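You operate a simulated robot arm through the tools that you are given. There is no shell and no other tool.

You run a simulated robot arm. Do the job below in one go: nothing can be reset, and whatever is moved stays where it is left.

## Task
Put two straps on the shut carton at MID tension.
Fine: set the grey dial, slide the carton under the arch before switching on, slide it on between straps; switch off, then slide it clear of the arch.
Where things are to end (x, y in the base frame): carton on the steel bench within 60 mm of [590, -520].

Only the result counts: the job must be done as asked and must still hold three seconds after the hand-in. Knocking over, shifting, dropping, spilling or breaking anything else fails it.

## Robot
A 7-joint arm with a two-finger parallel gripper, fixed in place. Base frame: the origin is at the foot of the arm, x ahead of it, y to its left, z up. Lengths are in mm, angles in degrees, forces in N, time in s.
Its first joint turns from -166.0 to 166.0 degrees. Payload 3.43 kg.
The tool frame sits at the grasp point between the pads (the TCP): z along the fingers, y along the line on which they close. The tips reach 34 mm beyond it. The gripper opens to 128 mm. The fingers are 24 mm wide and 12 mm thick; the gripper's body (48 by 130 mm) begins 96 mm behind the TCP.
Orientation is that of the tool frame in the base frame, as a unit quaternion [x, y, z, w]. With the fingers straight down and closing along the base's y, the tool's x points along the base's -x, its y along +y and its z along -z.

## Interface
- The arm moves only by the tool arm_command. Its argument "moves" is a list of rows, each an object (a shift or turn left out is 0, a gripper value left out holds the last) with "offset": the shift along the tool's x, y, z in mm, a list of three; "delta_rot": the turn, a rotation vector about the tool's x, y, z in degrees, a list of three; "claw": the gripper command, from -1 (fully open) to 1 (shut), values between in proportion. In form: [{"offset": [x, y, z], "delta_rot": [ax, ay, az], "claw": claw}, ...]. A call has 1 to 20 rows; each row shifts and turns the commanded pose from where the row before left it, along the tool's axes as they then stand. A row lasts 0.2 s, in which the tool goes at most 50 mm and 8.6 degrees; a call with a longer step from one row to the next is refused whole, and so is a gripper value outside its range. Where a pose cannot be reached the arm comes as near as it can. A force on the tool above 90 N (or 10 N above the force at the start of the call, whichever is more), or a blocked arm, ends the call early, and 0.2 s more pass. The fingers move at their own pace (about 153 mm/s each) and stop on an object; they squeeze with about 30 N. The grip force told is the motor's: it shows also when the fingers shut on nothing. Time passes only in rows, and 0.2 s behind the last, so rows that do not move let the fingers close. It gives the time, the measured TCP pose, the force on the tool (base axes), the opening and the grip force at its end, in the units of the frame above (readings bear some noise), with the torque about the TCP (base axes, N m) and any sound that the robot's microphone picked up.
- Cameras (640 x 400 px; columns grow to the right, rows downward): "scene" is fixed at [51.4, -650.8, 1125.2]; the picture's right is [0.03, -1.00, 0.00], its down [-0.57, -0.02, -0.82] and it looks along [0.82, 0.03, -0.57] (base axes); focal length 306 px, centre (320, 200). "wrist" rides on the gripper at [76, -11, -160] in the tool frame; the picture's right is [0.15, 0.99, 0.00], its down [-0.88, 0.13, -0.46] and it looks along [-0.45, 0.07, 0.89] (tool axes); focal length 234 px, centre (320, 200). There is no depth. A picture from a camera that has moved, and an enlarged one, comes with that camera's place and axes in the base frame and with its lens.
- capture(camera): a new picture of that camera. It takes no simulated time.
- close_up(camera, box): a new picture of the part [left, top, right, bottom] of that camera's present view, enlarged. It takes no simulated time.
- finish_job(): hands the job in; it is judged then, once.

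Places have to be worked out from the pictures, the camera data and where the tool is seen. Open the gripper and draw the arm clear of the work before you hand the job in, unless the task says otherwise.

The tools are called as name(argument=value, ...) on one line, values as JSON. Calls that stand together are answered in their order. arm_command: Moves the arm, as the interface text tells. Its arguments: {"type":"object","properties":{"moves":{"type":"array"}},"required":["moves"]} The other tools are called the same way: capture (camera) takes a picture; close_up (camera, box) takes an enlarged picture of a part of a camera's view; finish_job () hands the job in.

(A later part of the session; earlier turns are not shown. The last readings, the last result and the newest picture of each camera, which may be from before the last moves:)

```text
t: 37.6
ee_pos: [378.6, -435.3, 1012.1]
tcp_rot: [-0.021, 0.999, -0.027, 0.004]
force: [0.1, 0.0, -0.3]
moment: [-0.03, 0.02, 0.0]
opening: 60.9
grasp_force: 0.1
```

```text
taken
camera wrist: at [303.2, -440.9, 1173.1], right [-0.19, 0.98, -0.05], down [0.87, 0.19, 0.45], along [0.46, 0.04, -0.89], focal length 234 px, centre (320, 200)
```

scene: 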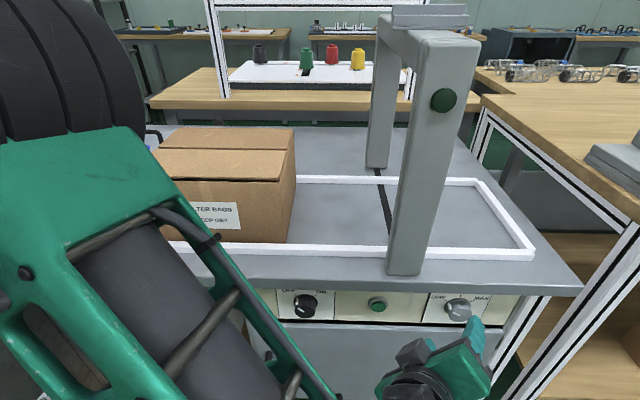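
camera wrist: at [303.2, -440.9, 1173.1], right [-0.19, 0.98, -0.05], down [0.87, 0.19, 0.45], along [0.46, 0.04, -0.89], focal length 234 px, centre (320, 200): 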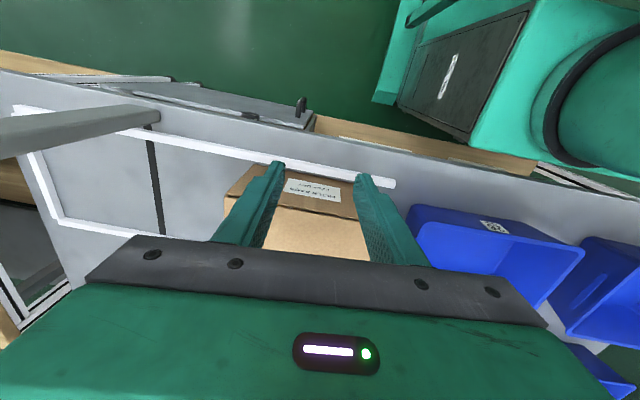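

I square up the tool and move above the left end of the carton to see the gap to the blue bin.

arm_command(moves=[{"delta_rot": [-3.1, 0, 2.4]}, {"offset": [-40, 24, -5]}, {"offset": [-40, 24, -5]}, {"offset": [-40, 24, -5]}, {"offset": [-40, 24, -5]}, {"offset": [-40, 24, -5]}, {"offset": [-40, 24, -5], "claw": 1}, {}])

capture(camera="wrist")

capture(camera="scene")

```text
t: 39.4
ee_pos: [618.7, -287.1, 1042.4]
tcp_rot: [0.0, 1.0, 0.0, 0.005]
force: [-1.4, 0.8, -0.5]
moment: [0.02, -0.01, 0.0]
opening: 0.1
grasp_force: 29.9
```

```text
taken
camera wrist: at [541.7, -299.0, 1203.4], right [-0.15, 0.99, 0.0], down [0.88, 0.13, 0.46], along [0.46, 0.07, -0.89], focal length 234 px, centre (320, 200)
```

wrist: 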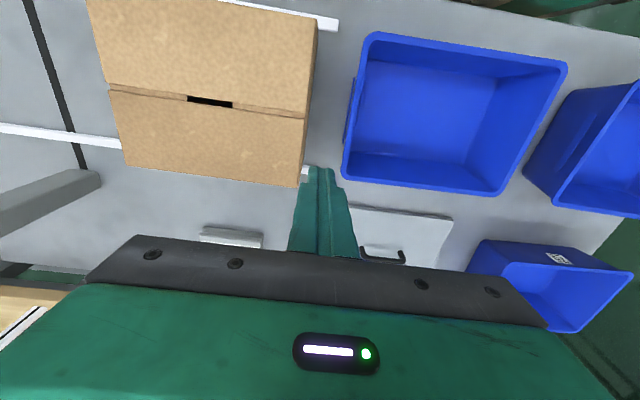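

```text
taken
```

scene: 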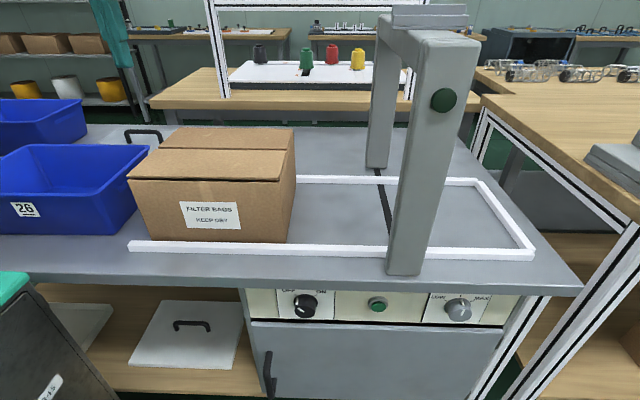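

The view shows the carton spanning y≈-574…-312, centred at x≈595, with a ~68 mm gap to the blue bin. I rotate the gripper 90° so the open fingers lie along x and can push the carton's left face at two points.

arm_command(moves=[{"delta_rot": [0, 0, 8.2], "claw": -1}, {"delta_rot": [0, 0, 8.2]}, {"delta_rot": [0, 0, 8.2]}, {"delta_rot": [0, 0, 8.2]}, {"delta_rot": [0, 0, 8.2]}, {"delta_rot": [0, 0, 8.2]}, {"delta_rot": [0, 0, 8.2]}, {"delta_rot": [0, 0, 8.2]}, {"delta_rot": [0, 0, 8.2]}, {"delta_rot": [0, 0, 8.1]}, {"delta_rot": [0, 0, 8.1]}, {}])

capture(camera="wrist")

```text
t: 42.0
ee_pos: [617.2, -291.9, 1043.3]
tcp_rot: [0.707, 0.707, 0.004, 0.002]
force: [0.9, -0.5, 0.7]
moment: [-0.02, 0.02, 0.02]
opening: 128.0
grasp_force: 0.0
```

```text
taken
camera wrist: at [606.3, -216.4, 1204.7], right [0.99, 0.14, 0.01], down [0.12, -0.88, 0.46], along [0.07, -0.45, -0.89], focal length 234 px, centre (320, 200)
```

wrist: 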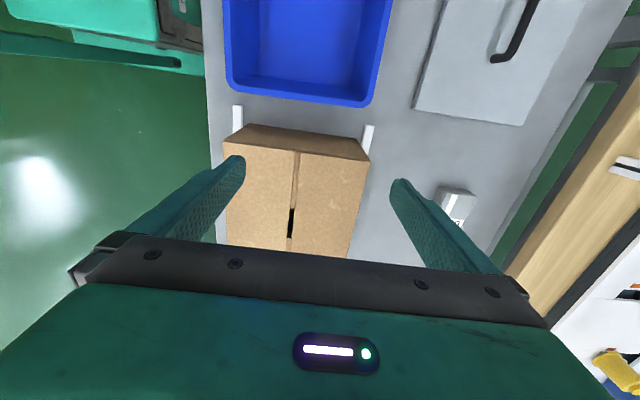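

The gap runs from y≈-312 (carton) to ≈-244 (bin). I centre on it at [597, -277] and go down partway to check clearances.

arm_command(moves=[{"offset": [15, -20, 0]}, {"offset": [0, 0, 40]}, {"offset": [0, 0, 40]}, {"offset": [0, 0, 40]}, {}])

capture(camera="wrist")

capture(camera="scene")

```text
t: 43.2
ee_pos: [600.8, -276.0, 923.0]
tcp_rot: [0.707, 0.707, 0.003, 0.003]
force: [0.3, 0.8, 0.1]
moment: [0.03, -0.03, 0.02]
opening: 127.8
grasp_force: 0.0
```

```text
taken
camera wrist: at [589.0, -199.6, 1083.9], right [0.99, 0.15, 0.01], down [0.13, -0.88, 0.46], along [0.07, -0.45, -0.89], focal length 234 px, centre (320, 200)
```

wrist: 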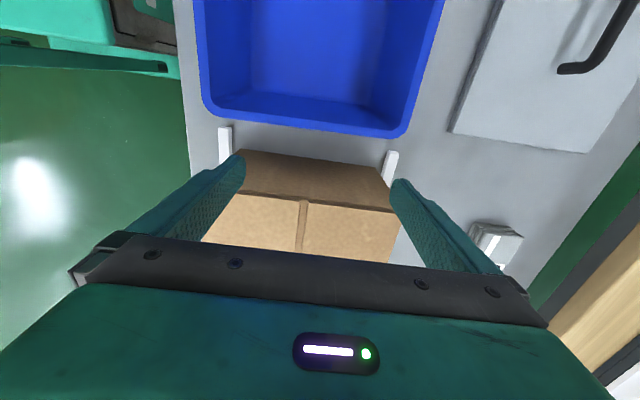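

```text
taken
```

scene: 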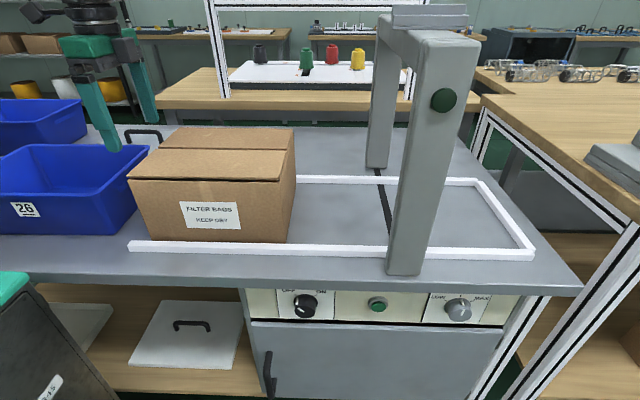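

Margins look like ~16 mm to the bin and ~26 mm to the carton; I bias 5 mm toward the carton and descend to TCP z≈790.

arm_command(moves=[{"offset": [-5, 0, 0]}, {"offset": [0, 0, 33]}, {"offset": [0, 0, 33]}, {"offset": [0, 0, 33]}, {"offset": [0, 0, 33]}, {}])

capture(camera="wrist")

capture(camera="scene")

```text
t: 44.6
ee_pos: [600.8, -280.5, 793.2]
tcp_rot: [0.707, 0.707, 0.004, 0.002]
force: [-0.1, -0.7, 0.1]
moment: [0.01, -0.02, 0.01]
opening: 127.8
grasp_force: 0.2
```

```text
taken
camera wrist: at [589.4, -204.9, 953.5], right [0.99, 0.15, 0.01], down [0.13, -0.88, 0.46], along [0.07, -0.45, -0.89], focal length 234 px, centre (320, 200)
```

wrist: 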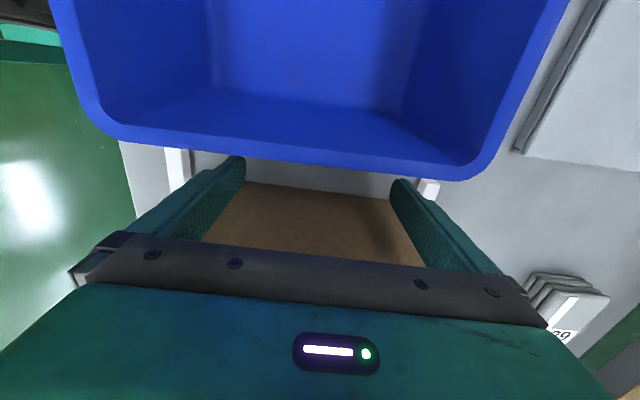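

```text
taken
```

scene: 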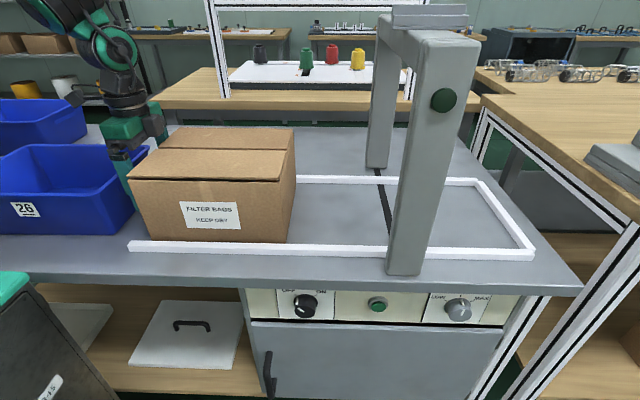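

The fingers are in the gap. I push gently toward -y and watch the force.

arm_command(moves=[{"offset": [-10, -2, 0]}, {"offset": [-10, 0, 0]}, {"offset": [-10, 0, 0]}, {"offset": [-10, 0, 0]}, {"offset": [-12, 0, 0]}, {"offset": [-12, 0, 0]}, {"offset": [-12, 0, 0]}, {"offset": [-12, 0, 0]}])

capture(camera="scene")

```text
t: 46.4
ee_pos: [598.1, -369.0, 792.5]
tcp_rot: [0.707, 0.707, 0.004, 0.002]
force: [0.0, 2.0, 0.3]
moment: [-0.1, 0.07, -0.02]
opening: 127.9
grasp_force: 0.0
```

```text
taken
```

scene: 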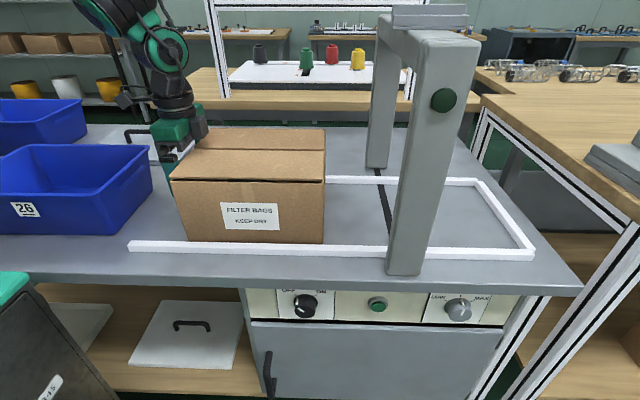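

The carton slides easily (about 2 N). I continue pushing toward the first strap position (fingers to y≈-570), then check.

arm_command(moves=[{"offset": [-18, 0, 0]}, {"offset": [-18, 0, 0]}, {"offset": [-18, 0, 0]}, {"offset": [-18, 0, 0]}, {"offset": [-18, 0, 0]}, {"offset": [-18, 0, 0]}, {"offset": [-18, 0, 0]}, {"offset": [-18, 0, 0]}, {"offset": [-18, 0, 0]}, {"offset": [-18, 0, 0]}, {"offset": [-14, 0, 0]}, {"offset": [-7, 0, 0]}, {}])

capture(camera="scene")

capture(camera="wrist")

```text
t: 49.2
ee_pos: [599.0, -569.5, 791.8]
tcp_rot: [0.707, 0.707, 0.003, 0.002]
force: [-1.3, 2.5, -0.8]
moment: [-0.13, -0.09, -0.03]
opening: 128.2
grasp_force: 0.0
```

```text
taken
```

scene: 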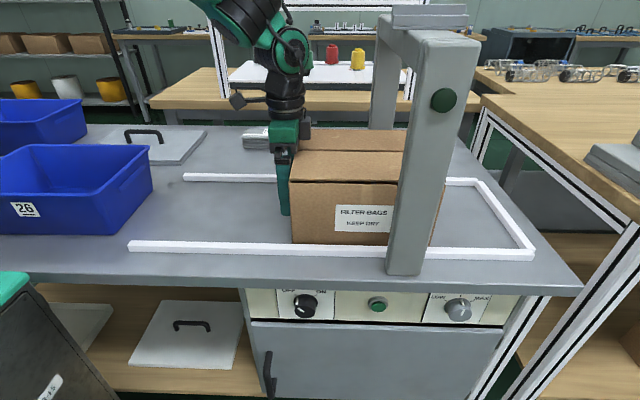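

```text
taken
camera wrist: at [587.3, -494.4, 952.5], right [0.99, 0.15, 0.01], down [0.13, -0.88, 0.46], along [0.07, -0.45, -0.89], focal length 234 px, centre (320, 200)
```

wrist: 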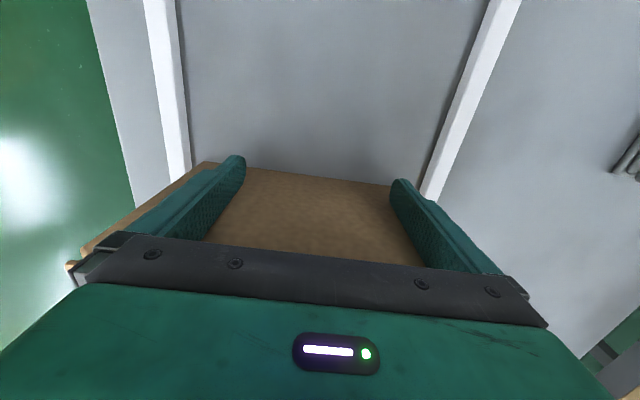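

Carton's left face is at y≈-582, so its right end is near -843, with the strap line near -782. I push 25 mm more so the first strap lands about a third along the carton.

arm_command(moves=[{"offset": [-10, 0, 0]}, {"offset": [-10, 0, 0]}, {"offset": [-5, 0, 0]}, {}, {"offset": [8, 0, 0]}, {"offset": [15, 0, 0]}, {"offset": [15, 0, 0]}, {}])

close_up(camera="scene", box=[230, 60, 550, 260])

```text
t: 51.0
ee_pos: [599.5, -557.6, 790.9]
tcp_rot: [0.707, 0.707, 0.004, 0.002]
force: [0.3, -0.1, -0.2]
moment: [0.04, -0.01, -0.02]
opening: 127.7
grasp_force: 0.0
```

```text
2.00 times, centred on (390, 160) of scene
camera zoom: at [51.4, -650.8, 1125.2], right [0.03, -1.0, 0.0], down [-0.57, -0.02, -0.82], along [0.82, 0.03, -0.57], focal length 613 px, centre (180, 280)
```

zoom: 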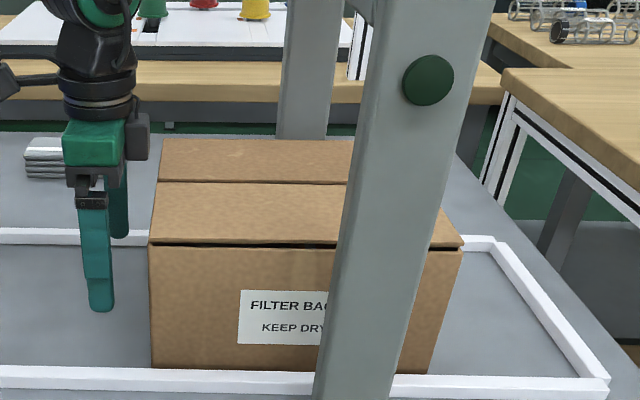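

The carton now spans y≈-608…-872 under the arch. I lift the arm clear and turn the gripper back for work at the panel.

arm_command(moves=[{"offset": [10, 0, -45]}, {"offset": [10, 0, -45]}, {"offset": [10, 0, -45]}, {"offset": [10, 0, -45]}, {"offset": [10, 0, -45]}, {"delta_rot": [0, 0, -8.2]}, {"delta_rot": [0, 0, -8.2]}, {"delta_rot": [0, 0, -8.2]}, {"delta_rot": [0, 0, -8.2]}, {"delta_rot": [0, 0, -8.2]}, {"delta_rot": [0, 0, -8.2]}, {"delta_rot": [0, 0, -8.2]}, {"delta_rot": [0, 0, -8.2]}, {"delta_rot": [0, 0, -8.2]}, {"delta_rot": [0, 0, -8.1]}, {"delta_rot": [0, 0, -8.1]}, {}])

```text
t: 54.6
ee_pos: [595.0, -507.2, 1017.1]
tcp_rot: [-0.001, 1.0, 0.001, 0.005]
force: [0.4, -0.2, -1.5]
moment: [0.01, 0.0, -0.02]
opening: 128.1
grasp_force: 0.1
```

Tool is square again at [595, -507, 1017]. I pull back toward the robot and pitch the tool forward 45°.

arm_command(moves=[{"offset": [44, 7, 0]}, {"offset": [44, 7, 0]}, {"offset": [44, 7, 0]}, {"offset": [44, 7, 0]}, {"offset": [44, 7, 0]}, {"delta_rot": [0, -7.5, 0], "claw": 0.1}, {"delta_rot": [0, -7.5, 0]}, {"delta_rot": [0, -7.5, 0]}, {"delta_rot": [0, -7.5, 0]}, {"delta_rot": [0, -7.5, 0]}, {"delta_rot": [0, -7.5, 0]}, {}])

```text
t: 57.2
ee_pos: [376.4, -472.2, 1014.7]
tcp_rot: [0.0, 0.922, 0.001, 0.387]
force: [-0.3, -0.1, -0.1]
moment: [-0.02, 0.0, 0.03]
opening: 57.4
grasp_force: 0.1
```

I back off to x≈296 and lower in front of the bench to z≈796 near y≈-560.

arm_command(moves=[{"offset": [28, -22, -28.6]}, {"offset": [28, -22, -28.6]}, {"offset": [26.1, -7.3, 25.6]}, {"offset": [26.1, -7.3, 25.6]}, {"offset": [26.1, -7.3, 25.6]}, {"offset": [26.1, -7.3, 25.6]}, {"offset": [26.1, -7.3, 25.6]}, {"offset": [26.1, -7.3, 25.6]}, {}])

capture(camera="wrist")

```text
t: 59.2
ee_pos: [296.8, -560.0, 793.1]
tcp_rot: [0.0, 0.922, 0.001, 0.387]
force: [0.3, -0.4, -0.4]
moment: [0.03, -0.02, -0.02]
opening: 57.7
grasp_force: 0.0
```

```text
taken
camera wrist: at [130.2, -572.1, 852.9], right [-0.1, 0.99, -0.1], down [0.29, 0.13, 0.95], along [0.95, 0.07, -0.3], focal length 234 px, centre (320, 200)
```

wrist: 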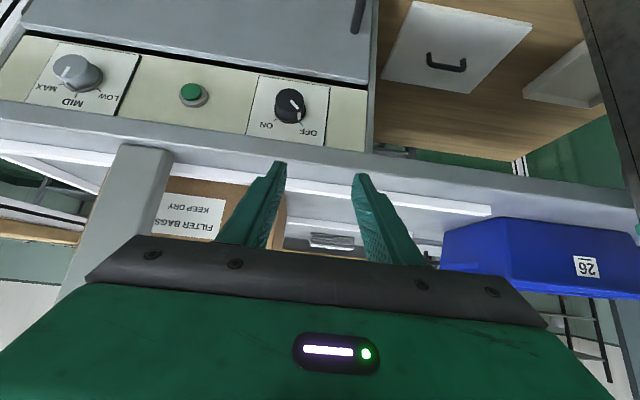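

The switch (OFF) is in view. I swing the tool to φ≈-80° and reduce the tilt to about 25°, as worked for the dial.

arm_command(moves=[{"delta_rot": [5.6, 0, -5.7]}, {"delta_rot": [5.6, 0, -5.7]}, {"delta_rot": [5.6, 0, -5.7]}, {"delta_rot": [5.6, 0, -5.7]}, {"delta_rot": [5.6, 0, -5.7]}, {"delta_rot": [5.6, 0, -5.7]}, {"delta_rot": [5.6, 0, -5.7]}, {"delta_rot": [5.6, 0, -5.7]}, {"delta_rot": [5.6, 0, -5.7]}, {"delta_rot": [5.6, 0, -5.7]}, {}])

```text
t: 61.6
ee_pos: [277.4, -636.0, 838.3]
tcp_rot: [-0.248, 0.711, -0.586, 0.3]
force: [0.2, 0.7, 0.4]
moment: [-0.01, 0.01, 0.01]
opening: 57.5
grasp_force: 0.1
out of reach, approached as far as the arm can: row 9, 10
```

That pose is too close to the robot at this y (position drifted). I swing back to φ≈-44° and will turn the switch in that range with the 45° tilt.

arm_command(moves=[{"delta_rot": [-4.9, 0, 5]}, {"delta_rot": [-4.9, 0, 5]}, {"delta_rot": [-4.9, 0, 5]}, {"delta_rot": [-4.9, 0, 5]}, {"delta_rot": [-4.9, 0, 5]}, {}])

```text
t: 63.0
ee_pos: [277.4, -635.6, 838.5]
tcp_rot: [-0.147, 0.853, -0.35, 0.358]
force: [0.1, 0.2, -0.2]
moment: [0.01, -0.03, 0.03]
opening: 57.8
grasp_force: 0.0
```

I try a flatter tilt (about 30°) here to see whether it is reachable.

arm_command(moves=[{"delta_rot": [0, -7, 0]}, {"delta_rot": [0, -7, 0]}, {}])

```text
t: 63.8
ee_pos: [277.3, -636.4, 838.3]
tcp_rot: [-0.19, 0.802, -0.331, 0.459]
force: [0.5, 0.4, 0.5]
moment: [-0.03, -0.01, 0.01]
opening: 57.5
grasp_force: 0.0
```

That 30° tilt is reachable. I move to a standoff 60 mm short of the switch.

arm_command(moves=[{"offset": [9.2, 32.2, 17.9]}, {"offset": [9.2, 32.2, 17.9]}, {"offset": [9.2, 32.2, 17.9]}, {"offset": [9.2, 32.2, 17.9]}, {"offset": [9.2, 32.2, 17.9]}, {}])

capture(camera="wrist")

capture(camera="scene")

```text
t: 65.2
ee_pos: [331.3, -580.3, 664.5]
tcp_rot: [-0.189, 0.802, -0.332, 0.46]
force: [1.0, -0.3, 0.0]
moment: [-0.03, -0.01, 0.01]
opening: 57.7
grasp_force: 0.1
```

```text
taken
camera wrist: at [156.1, -577.1, 684.4], right [-0.07, 0.61, -0.79], down [0.05, 0.79, 0.61], along [1.0, 0.0, -0.09], focal length 234 px, centre (320, 200)
```

wrist: 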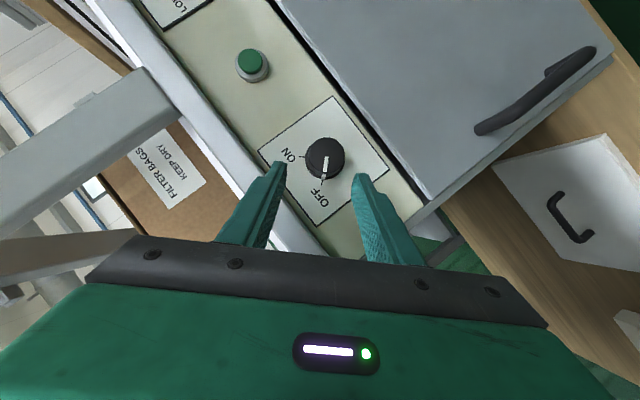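

```text
taken
```

scene: 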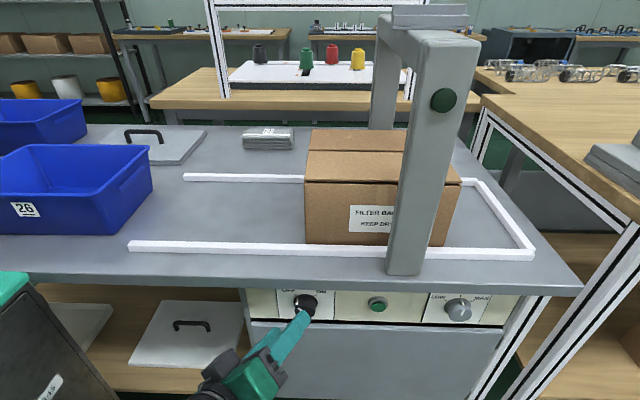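

The switch is nearly centred: about 5 mm off along the closing direction. I correct that while advancing 60 mm along the tool axis.

arm_command(moves=[{"offset": [0, 2.7, 15]}, {"offset": [0, 2.7, 15]}, {"offset": [0, 0, 15]}, {"offset": [0, 0, 14]}, {}])

capture(camera="wrist")

close_up(camera="scene", box=[250, 270, 370, 345])

```text
t: 66.4
ee_pos: [382.0, -597.8, 640.1]
tcp_rot: [-0.189, 0.803, -0.331, 0.459]
force: [-0.6, 0.0, -0.4]
moment: [0.0, 0.0, -0.01]
opening: 57.4
grasp_force: 0.0
```

```text
taken
camera wrist: at [207.1, -595.7, 660.4], right [-0.07, 0.61, -0.79], down [0.05, 0.79, 0.61], along [1.0, 0.0, -0.09], focal length 234 px, centre (320, 200)
```

wrist: 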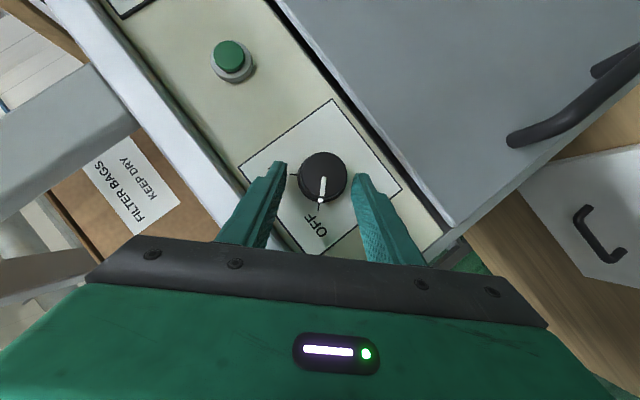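

```text
5.33 times, centred on (310, 308) of scene
camera zoom: at [51.4, -650.8, 1125.2], right [0.03, -1.0, 0.0], down [-0.57, -0.02, -0.82], along [0.82, 0.03, -0.57], focal length 1634 px, centre (373, -373)
```

zoom: 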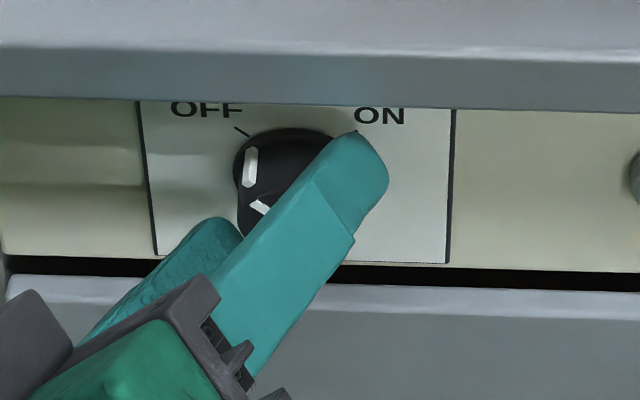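

The knob sits well between the fingers. I close on it.

arm_command(moves=[{"offset": [0, 0, 2]}, {"claw": 1}, {}, {}])

```text
t: 67.4
ee_pos: [384.0, -599.2, 637.3]
tcp_rot: [-0.189, 0.804, -0.329, 0.459]
force: [-3.5, 32.5, -20.7]
moment: [0.71, 0.37, 1.02]
opening: 39.9
grasp_force: 44.7
```

Gripped (opening ~40 mm) with some side load. I shift 3 mm to relieve it and start turning clockwise by 35°.

arm_command(moves=[{"offset": [0, 3, 0]}, {"offset": [0, -1.4, 0], "delta_rot": [-3.54, 0, 6.03]}, {"offset": [0, -1.4, 0], "delta_rot": [-3.54, 0, 6.03]}, {"offset": [0, -1.4, 0], "delta_rot": [-3.54, 0, 6.03]}, {"offset": [0, -1.4, 0], "delta_rot": [-3.54, 0, 6.03]}, {"offset": [0, -1.4, 0], "delta_rot": [-3.54, 0, 6.03]}, {}])

capture(camera="wrist")

close_up(camera="scene", box=[250, 270, 370, 345])

```text
t: 69.0
ee_pos: [383.4, -605.7, 642.2]
tcp_rot: [-0.041, 0.865, -0.078, 0.495]
force: [2.3, -32.7, -1.2]
moment: [-0.54, -0.02, -1.01]
opening: 40.1
grasp_force: 45.4
```

```text
taken
camera wrist: at [208.2, -614.4, 660.0], right [-0.07, 0.95, -0.3], down [0.05, 0.3, 0.95], along [1.0, 0.05, -0.07], focal length 234 px, centre (320, 200)
```

wrist: 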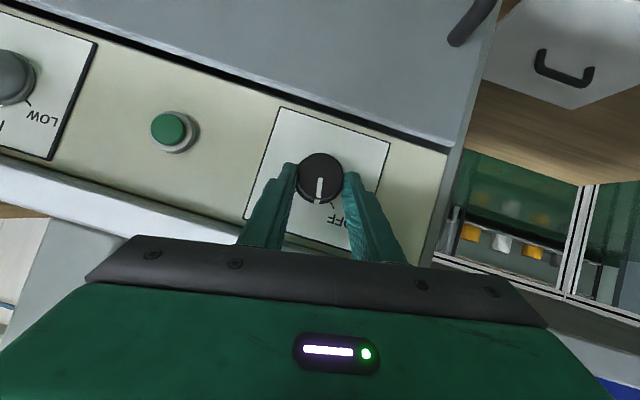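

```text
5.33 times, centred on (310, 308) of scene
camera zoom: at [51.4, -650.8, 1125.2], right [0.03, -1.0, 0.0], down [-0.57, -0.02, -0.82], along [0.82, 0.03, -0.57], focal length 1634 px, centre (373, -373)
```

zoom: 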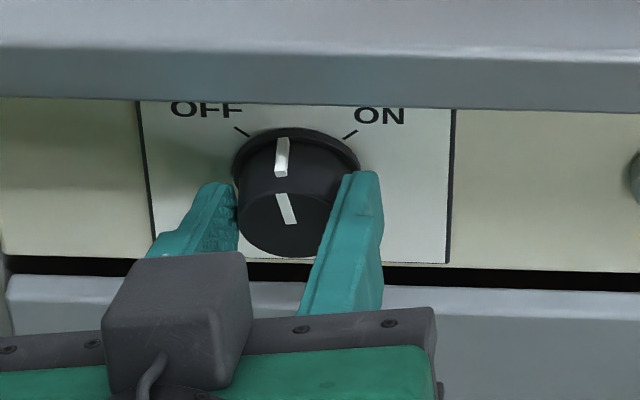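

The switch pointer follows. I relieve the load and turn on another 52° toward ON.

arm_command(moves=[{"offset": [0, -3, 0]}, {"offset": [0, -1.8, 0], "delta_rot": [-3.54, 0, 6.03]}, {"offset": [0, -1.8, 0], "delta_rot": [-3.54, 0, 6.03]}, {"offset": [0, -1.8, 0], "delta_rot": [-3.54, 0, 6.03]}, {"offset": [0, -1.8, 0], "delta_rot": [-3.54, 0, 6.03]}, {"offset": [0, -1.8, 0], "delta_rot": [-3.54, 0, 6.03]}, {"offset": [0, -1.8, 0], "delta_rot": [-3.54, 0, 6.03]}, {}])

capture(camera="wrist")

close_up(camera="scene", box=[250, 270, 370, 345])

```text
t: 70.8
ee_pos: [383.7, -619.4, 639.7]
tcp_rot: [0.141, 0.834, 0.238, 0.478]
force: [-2.0, -36.6, -9.2]
moment: [-0.61, -0.44, -1.72]
opening: 39.7
grasp_force: 44.7
```

```text
taken
camera wrist: at [208.0, -635.6, 647.7], right [-0.07, 0.91, 0.42], down [0.05, -0.42, 0.91], along [1.0, 0.08, -0.02], focal length 234 px, centre (320, 200)
```

wrist: 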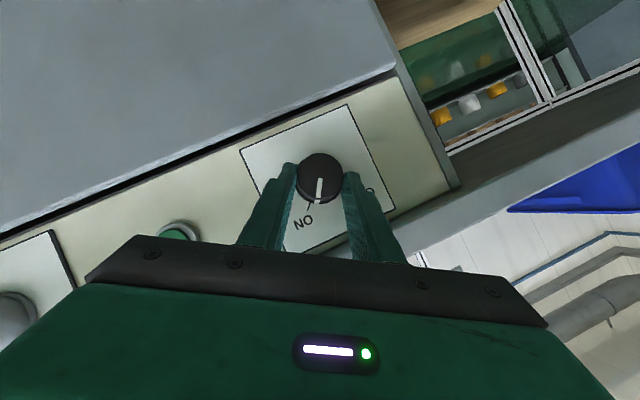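

```text
5.33 times, centred on (310, 308) of scene
camera zoom: at [51.4, -650.8, 1125.2], right [0.03, -1.0, 0.0], down [-0.57, -0.02, -0.82], along [0.82, 0.03, -0.57], focal length 1634 px, centre (373, -373)
```

zoom: 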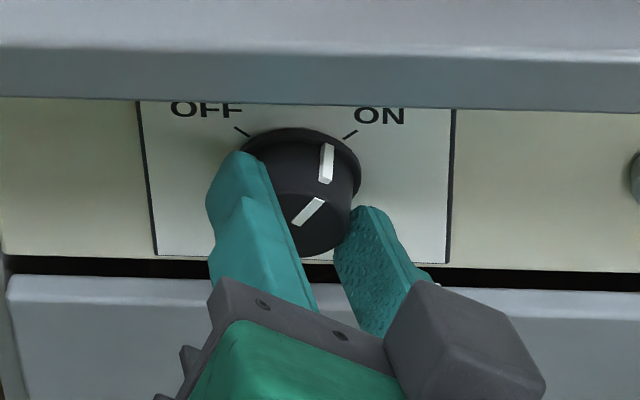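

About 15° remain to the ON tick. I relieve the load again and finish the turn.

arm_command(moves=[{"offset": [0, -3, 0]}, {"offset": [0, -1.8, 0], "delta_rot": [-3.54, 0, 6.03]}, {"offset": [0, -1.8, 0], "delta_rot": [-3.54, 0, 6.03]}, {}, {}])

close_up(camera="wrist", box=[240, 130, 400, 230])

close_up(camera="scene", box=[250, 270, 370, 345])

capture(camera="scene")

```text
t: 72.0
ee_pos: [382.5, -622.4, 636.7]
tcp_rot: [0.194, 0.798, 0.34, 0.457]
force: [-9.3, -10.7, 4.1]
moment: [-0.05, -0.89, -0.91]
opening: 40.1
grasp_force: 44.9
```

```text
4.00 times, centred on (320, 180) of wrist
camera zoom: at [207.9, -640.8, 640.0], right [-0.07, 0.78, 0.63], down [0.05, -0.62, 0.78], along [1.0, 0.09, 0.01], focal length 937 px, centre (320, 280)
```

zoom: 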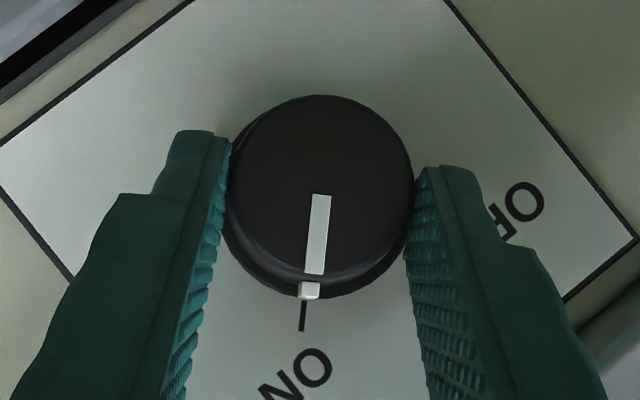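

```text
5.33 times, centred on (310, 308) of scene
camera zoom: at [51.4, -650.8, 1125.2], right [0.03, -1.0, 0.0], down [-0.57, -0.02, -0.82], along [0.82, 0.03, -0.57], focal length 1634 px, centre (373, -373)
```

zoom: 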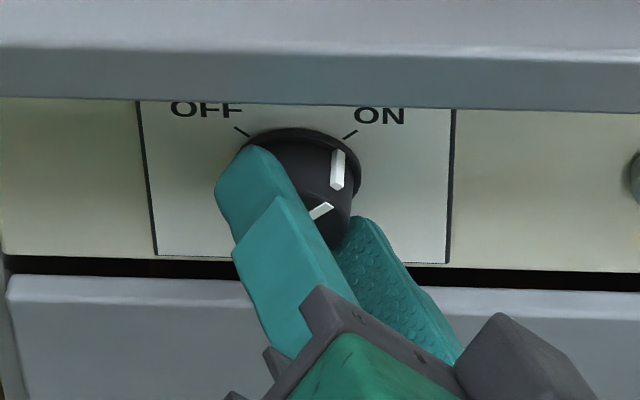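

```text
taken
```

scene: 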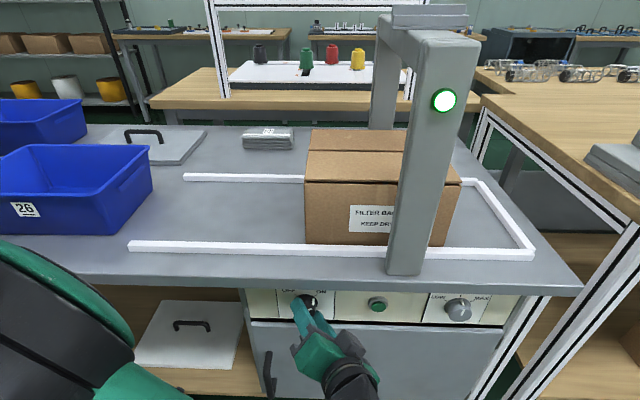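

The arch lamp lit up, so the machine is on, and the pointer lines up with the ON tick. I release and back out.

arm_command(moves=[{"claw": 0.1}, {}, {"offset": [0, 0, -20]}, {"offset": [0, 0, -30]}, {"offset": [0, 0, -30]}, {}])

capture(camera="wrist")

capture(camera="scene")

close_up(camera="scene", box=[340, 280, 420, 330])

```text
t: 73.6
ee_pos: [349.4, -651.4, 670.8]
tcp_rot: [0.168, 0.812, 0.346, 0.44]
force: [0.3, -0.2, 0.6]
moment: [-0.03, -0.01, 0.03]
opening: 57.6
grasp_force: 0.1
stopped in row 6: the arm was blocked; the commanded pose is now the measured one
```

```text
taken
camera wrist: at [176.9, -682.4, 678.7], right [-0.11, 0.78, 0.61], down [0.11, -0.6, 0.79], along [0.99, 0.16, -0.02], focal length 234 px, centre (320, 200)
```

wrist: 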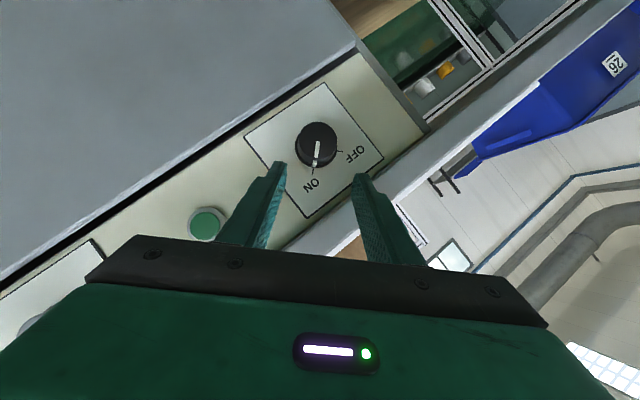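

```text
taken
```

scene: 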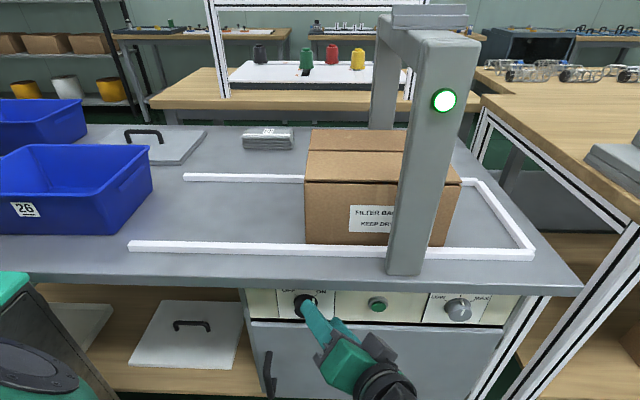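

```text
8.00 times, centred on (380, 305) of scene
camera zoom: at [51.4, -650.8, 1125.2], right [0.03, -1.0, 0.0], down [-0.57, -0.02, -0.82], along [0.82, 0.03, -0.57], focal length 2450 px, centre (-160, -640)
```

zoom: 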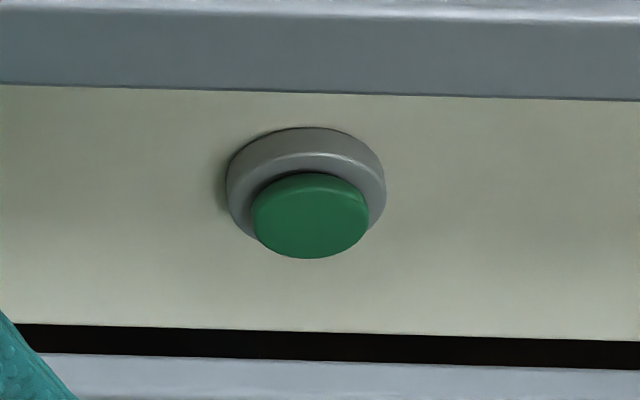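

The switch stays at ON. I rotate the tool upright again (φ→0) and close the fingers to use them as a pusher for the green button.

arm_command(moves=[{"delta_rot": [4.46, 0.24, -6.65]}, {"delta_rot": [4.46, 0.24, -6.65]}, {"delta_rot": [4.46, 0.24, -6.65], "claw": 1}, {"delta_rot": [4.46, 0.24, -6.65]}, {"delta_rot": [4.46, 0.24, -6.65]}, {"delta_rot": [4.46, 0.24, -6.65]}, {}])

capture(camera="wrist")

```text
t: 75.2
ee_pos: [326.2, -649.3, 675.6]
tcp_rot: [-0.012, 0.877, -0.021, 0.48]
force: [0.9, -0.3, -0.6]
moment: [0.03, -0.04, -0.03]
opening: 0.3
grasp_force: 30.1
```

```text
taken
camera wrist: at [152.1, -660.3, 699.3], right [-0.08, 0.98, -0.17], down [0.09, 0.18, 0.98], along [0.99, 0.06, -0.1], focal length 234 px, centre (320, 200)
```

wrist: 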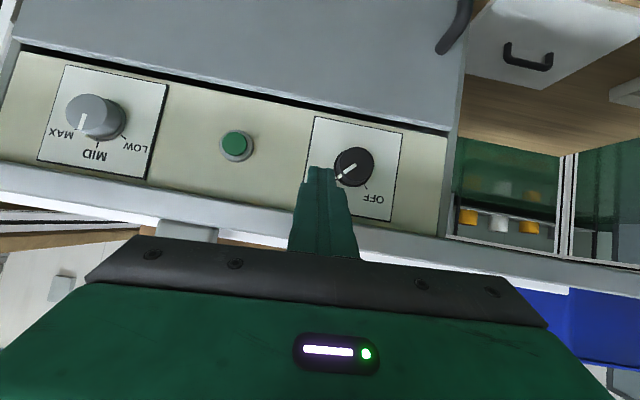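

The button is at about [412, -748, 632]. I move the closed fingertips in front of it.

arm_command(moves=[{"offset": [6.3, -32.1, 13.5]}, {"offset": [6.3, -32.1, 13.5]}, {"offset": [6.3, -32.1, 13.5]}, {}])

capture(camera="wrist")

close_up(camera="scene", box=[320, 270, 440, 345])

```text
t: 76.2
ee_pos: [353.4, -747.6, 643.2]
tcp_rot: [-0.013, 0.876, -0.019, 0.481]
force: [-0.5, -0.3, 0.7]
moment: [-0.02, -0.02, 0.02]
opening: 0.0
grasp_force: 30.0
```

```text
taken
camera wrist: at [179.0, -758.3, 666.2], right [-0.08, 0.98, -0.17], down [0.09, 0.18, 0.98], along [0.99, 0.06, -0.1], focal length 234 px, centre (320, 200)
```

wrist: 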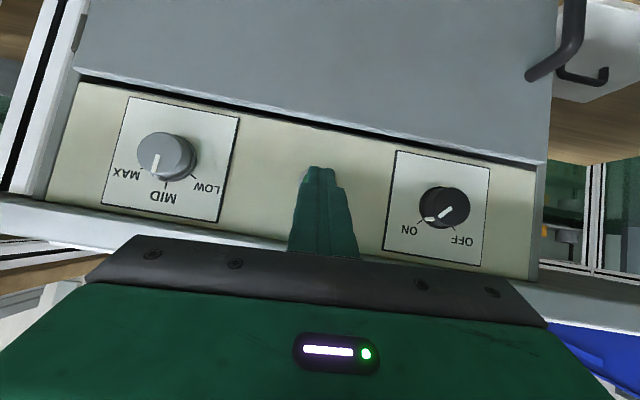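

```text
5.33 times, centred on (380, 308) of scene
camera zoom: at [51.4, -650.8, 1125.2], right [0.03, -1.0, 0.0], down [-0.57, -0.02, -0.82], along [0.82, 0.03, -0.57], focal length 1634 px, centre (0, -373)
```

zoom: 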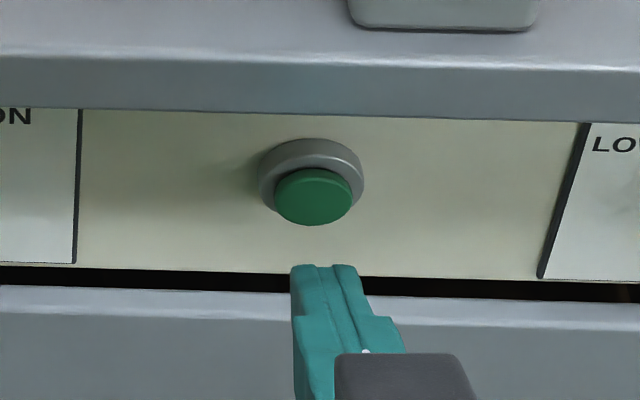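

The fingertips hide the button, i.e. they are lined up in y. I advance along +x in small steps, watching force and sound.

arm_command(moves=[{"offset": [-2.7, 0, 4.2]}, {"offset": [-2.7, 0, 4.2]}, {"offset": [-2.7, 0, 4.2]}, {"offset": [-2.7, 0, 4.2]}, {}])

close_up(camera="scene", box=[320, 270, 440, 345])

```text
t: 77.4
ee_pos: [372.8, -747.0, 642.4]
tcp_rot: [-0.013, 0.877, -0.019, 0.48]
force: [0.6, 0.8, -0.4]
moment: [0.0, -0.01, 0.02]
opening: 0.2
grasp_force: 30.0
```

```text
5.33 times, centred on (380, 308) of scene
camera zoom: at [51.4, -650.8, 1125.2], right [0.03, -1.0, 0.0], down [-0.57, -0.02, -0.82], along [0.82, 0.03, -0.57], focal length 1634 px, centre (0, -373)
```

zoom: 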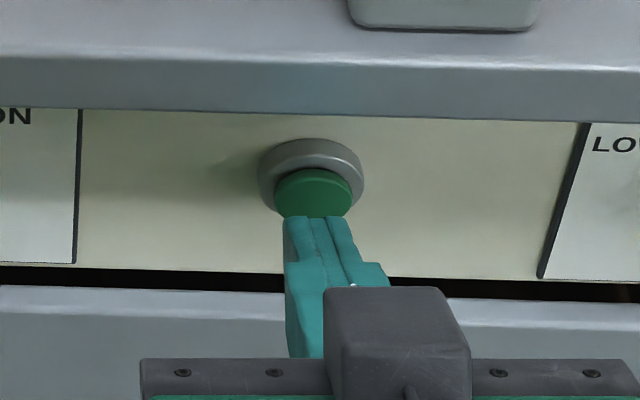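

The tip is right at the button. I press further in 2.5 mm steps.

arm_command(moves=[{"offset": [-1.35, 0, 2.1]}, {"offset": [-1.35, 0, 2.1]}, {"offset": [-1.35, 0, 2.1]}, {}])

close_up(camera="scene", box=[320, 270, 440, 345])

```text
t: 78.4
ee_pos: [378.3, -746.2, 643.2]
tcp_rot: [-0.013, 0.876, -0.02, 0.481]
force: [0.2, -0.2, -0.6]
moment: [0.01, -0.02, -0.02]
opening: 0.0
grasp_force: 29.9
```

```text
5.33 times, centred on (380, 308) of scene
camera zoom: at [51.4, -650.8, 1125.2], right [0.03, -1.0, 0.0], down [-0.57, -0.02, -0.82], along [0.82, 0.03, -0.57], focal length 1634 px, centre (0, -373)
```

zoom: 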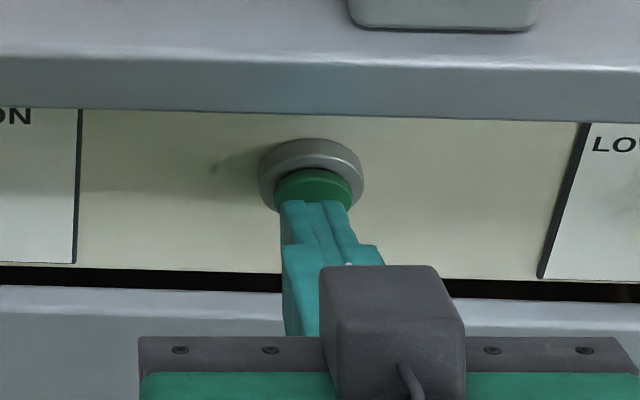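

Still no contact force. I continue pressing in small steps.

arm_command(moves=[{"offset": [-1.1, 0, 1.7]}, {"offset": [-1.1, 0, 1.7]}, {}])

capture(camera="scene")

```text
t: 79.2
ee_pos: [382.2, -747.1, 642.9]
tcp_rot: [-0.012, 0.877, -0.02, 0.48]
force: [-1.8, 0.8, 0.0]
moment: [0.0, 0.05, 0.03]
opening: 0.0
grasp_force: 29.9
```

```text
taken
```

scene: 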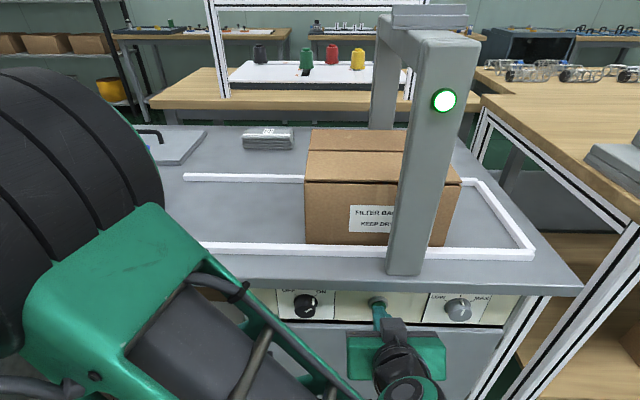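

A slight contact force (-1.8 N) begins. I press a few mm more.

arm_command(moves=[{"offset": [-1.1, 0, 1.7]}, {"offset": [-1.1, 0, 1.7]}, {}])

capture(camera="scene")

```text
t: 80.0
ee_pos: [386.8, -747.2, 642.4]
tcp_rot: [-0.012, 0.877, -0.019, 0.48]
force: [-8.1, 0.6, -0.1]
moment: [-0.03, 0.07, 0.02]
opening: 0.1
grasp_force: 29.9
heard: click
```

```text
taken
```

scene: 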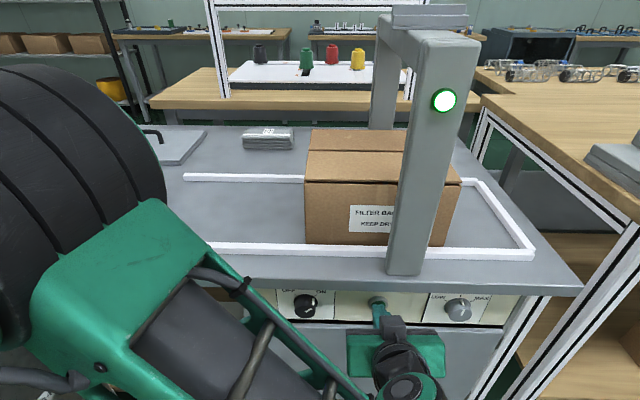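

A click was heard. I release the button by backing off, and wait for the strapping cycle.

arm_command(moves=[{"offset": [5.4, 0, -8.4]}, {"offset": [10.8, 0, -16.8]}, {"offset": [5.4, 0, -8.4]}, {}, {}, {}, {}, {}, {}, {}])

capture(camera="scene")

close_up(camera="scene", box=[290, 80, 500, 260])

```text
t: 82.2
ee_pos: [347.5, -748.0, 642.9]
tcp_rot: [-0.012, 0.877, -0.021, 0.48]
force: [0.4, 1.1, 0.2]
moment: [0.0, 0.02, -0.01]
opening: 0.0
grasp_force: 29.5
```

```text
taken
```

scene: 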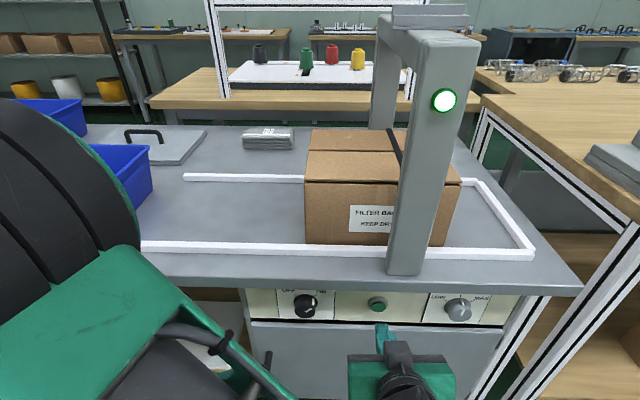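

```text
2.22 times, centred on (395, 170) of scene
camera zoom: at [51.4, -650.8, 1125.2], right [0.03, -1.0, 0.0], down [-0.57, -0.02, -0.82], along [0.82, 0.03, -0.57], focal length 681 px, centre (153, 267)
```

zoom: 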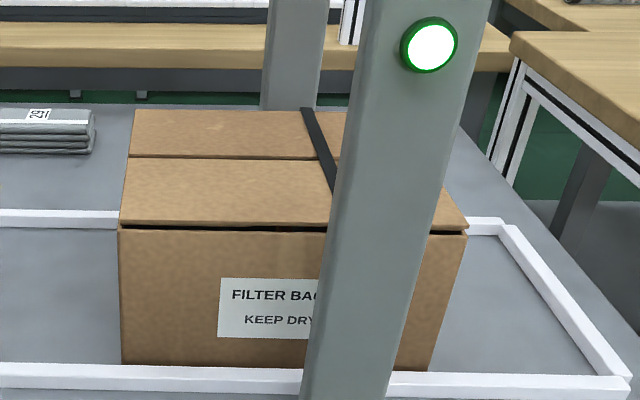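

The first strap is on the carton. Now I back off, re-pitch, and rise to go back over the bench for the second push.

arm_command(moves=[{"offset": [13.5, 0, -21]}, {"offset": [13.5, 0, -21]}, {"delta_rot": [0, 6.2, 0]}, {"delta_rot": [0, 6.2, 0]}, {}])

```text
t: 83.4
ee_pos: [298.5, -747.2, 642.1]
tcp_rot: [-0.01, 0.924, -0.022, 0.383]
force: [0.2, 0.5, 0.1]
moment: [0.02, 0.01, -0.02]
opening: 0.0
grasp_force: 30.4
```

Orientation is as planned; I rise to z≈1012 toward y≈-500, move forward and pitch the tool straight down.

arm_command(moves=[{"offset": [-27.1, 22.9, -27]}, {"offset": [-27.1, 22.9, -27]}, {"offset": [-27.1, 22.9, -27]}, {"offset": [-27.1, 22.9, -27]}, {"offset": [-27.1, 22.9, -27]}, {"offset": [-27.1, 22.9, -27]}, {"offset": [-27.1, 22.9, -27]}, {"offset": [-27.1, 22.9, -27]}, {"offset": [-27.1, 22.9, -27]}, {"offset": [-27.1, 22.9, -27]}, {"offset": [-27.6, 14, 27.6]}, {"offset": [-27.6, 14, 27.6]}, {"delta_rot": [0, 7.5, 0]}, {"delta_rot": [0, 7.5, 0]}, {"delta_rot": [0, 7.5, 0]}, {"delta_rot": [0, 7.5, 0]}, {"delta_rot": [0, 7.5, 0]}, {"delta_rot": [0, 7.5, 0]}, {}])

```text
t: 87.4
ee_pos: [375.8, -473.5, 1012.5]
tcp_rot: [-0.001, 1.0, -0.023, 0.0]
force: [0.8, -0.2, -0.5]
moment: [0.05, 0.03, -0.01]
opening: 0.1
grasp_force: 29.6
```

I square up, move above the bench left of the carton, and rotate the gripper 90° with fingers open.

arm_command(moves=[{"delta_rot": [-2.6, 0, 0]}, {"offset": [-44, -18, 0]}, {"offset": [-44, -18, 0]}, {"offset": [-44, -18, 0]}, {"offset": [-44, -18, 0]}, {"offset": [-44, -18, 0]}, {"delta_rot": [0, 0, 8.2], "claw": -1}, {"delta_rot": [0, 0, 8.2]}, {"delta_rot": [0, 0, 8.2]}, {"delta_rot": [0, 0, 8.2]}, {"delta_rot": [0, 0, 8.2]}, {"delta_rot": [0, 0, 8.2]}, {"delta_rot": [0, 0, 8.2]}, {"delta_rot": [0, 0, 8.2]}, {"delta_rot": [0, 0, 8.2]}, {"delta_rot": [0, 0, 8.1]}, {"delta_rot": [0, 0, 8.1]}, {}])

capture(camera="wrist")

capture(camera="scene")

```text
t: 91.2
ee_pos: [595.6, -562.4, 1013.1]
tcp_rot: [0.706, 0.708, -0.001, 0.001]
force: [0.6, 0.7, -0.8]
moment: [0.04, 0.02, -0.01]
opening: 128.0
grasp_force: 0.0
```

```text
taken
camera wrist: at [584.7, -486.7, 1173.4], right [0.99, 0.15, 0.0], down [0.13, -0.88, 0.46], along [0.07, -0.45, -0.89], focal length 234 px, centre (320, 200)
```

wrist: 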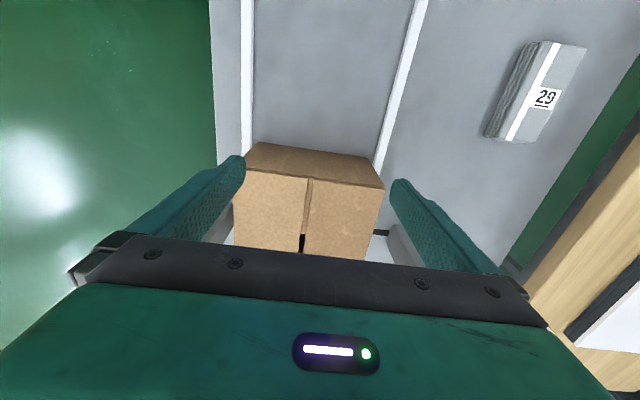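

```text
taken
```

scene: 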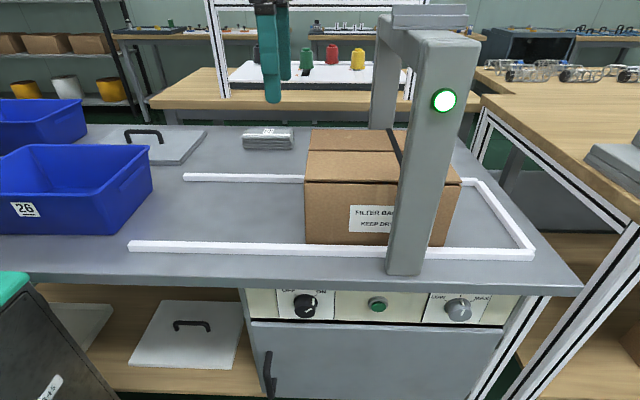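

All is as expected: carton left face ≈-608 and the first strap visible. I descend beside it and push it on by about 88 mm.

arm_command(moves=[{"offset": [0, 3, 40]}, {"offset": [0, 0, 40]}, {"offset": [0, 0, 40]}, {"offset": [0, 0, 40]}, {"offset": [0, 0, 40]}, {"offset": [0, 0, 22]}, {}])

arm_command(moves=[{"offset": [-12, 0, 0]}, {"offset": [-12, 0, 0]}, {"offset": [-12, 0, 0]}, {"offset": [-12, 0, 0]}, {"offset": [-12, 0, 0]}, {"offset": [-12, 0, 0]}, {"offset": [-12, 0, 0]}, {"offset": [-12, 0, 0]}, {"offset": [-9, 0, 0]}, {}])

capture(camera="scene")

close_up(camera="scene", box=[290, 80, 550, 260])

```text
t: 92.8
ee_pos: [596.8, -563.6, 790.9]
tcp_rot: [0.706, 0.708, 0.0, 0.001]
force: [-0.3, 0.6, 0.2]
moment: [0.01, 0.0, 0.0]
opening: 128.1
grasp_force: 0.0
```

```text
t: 95.0
ee_pos: [598.3, -668.6, 790.5]
tcp_rot: [0.707, 0.708, 0.0, 0.001]
force: [-0.3, 0.7, -0.4]
moment: [0.0, -0.07, -0.1]
opening: 127.8
grasp_force: 0.0
```

```text
taken
```

scene: 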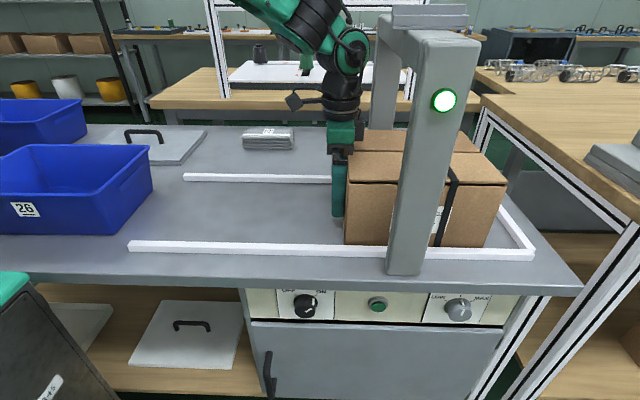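

```text
2.22 times, centred on (420, 170) of scene
camera zoom: at [51.4, -650.8, 1125.2], right [0.03, -1.0, 0.0], down [-0.57, -0.02, -0.82], along [0.82, 0.03, -0.57], focal length 681 px, centre (98, 267)
```

zoom: 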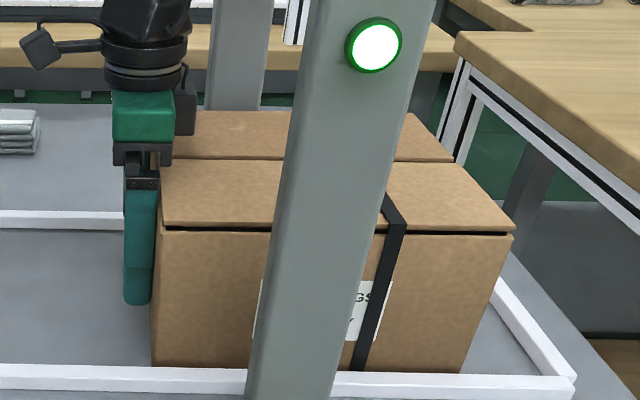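

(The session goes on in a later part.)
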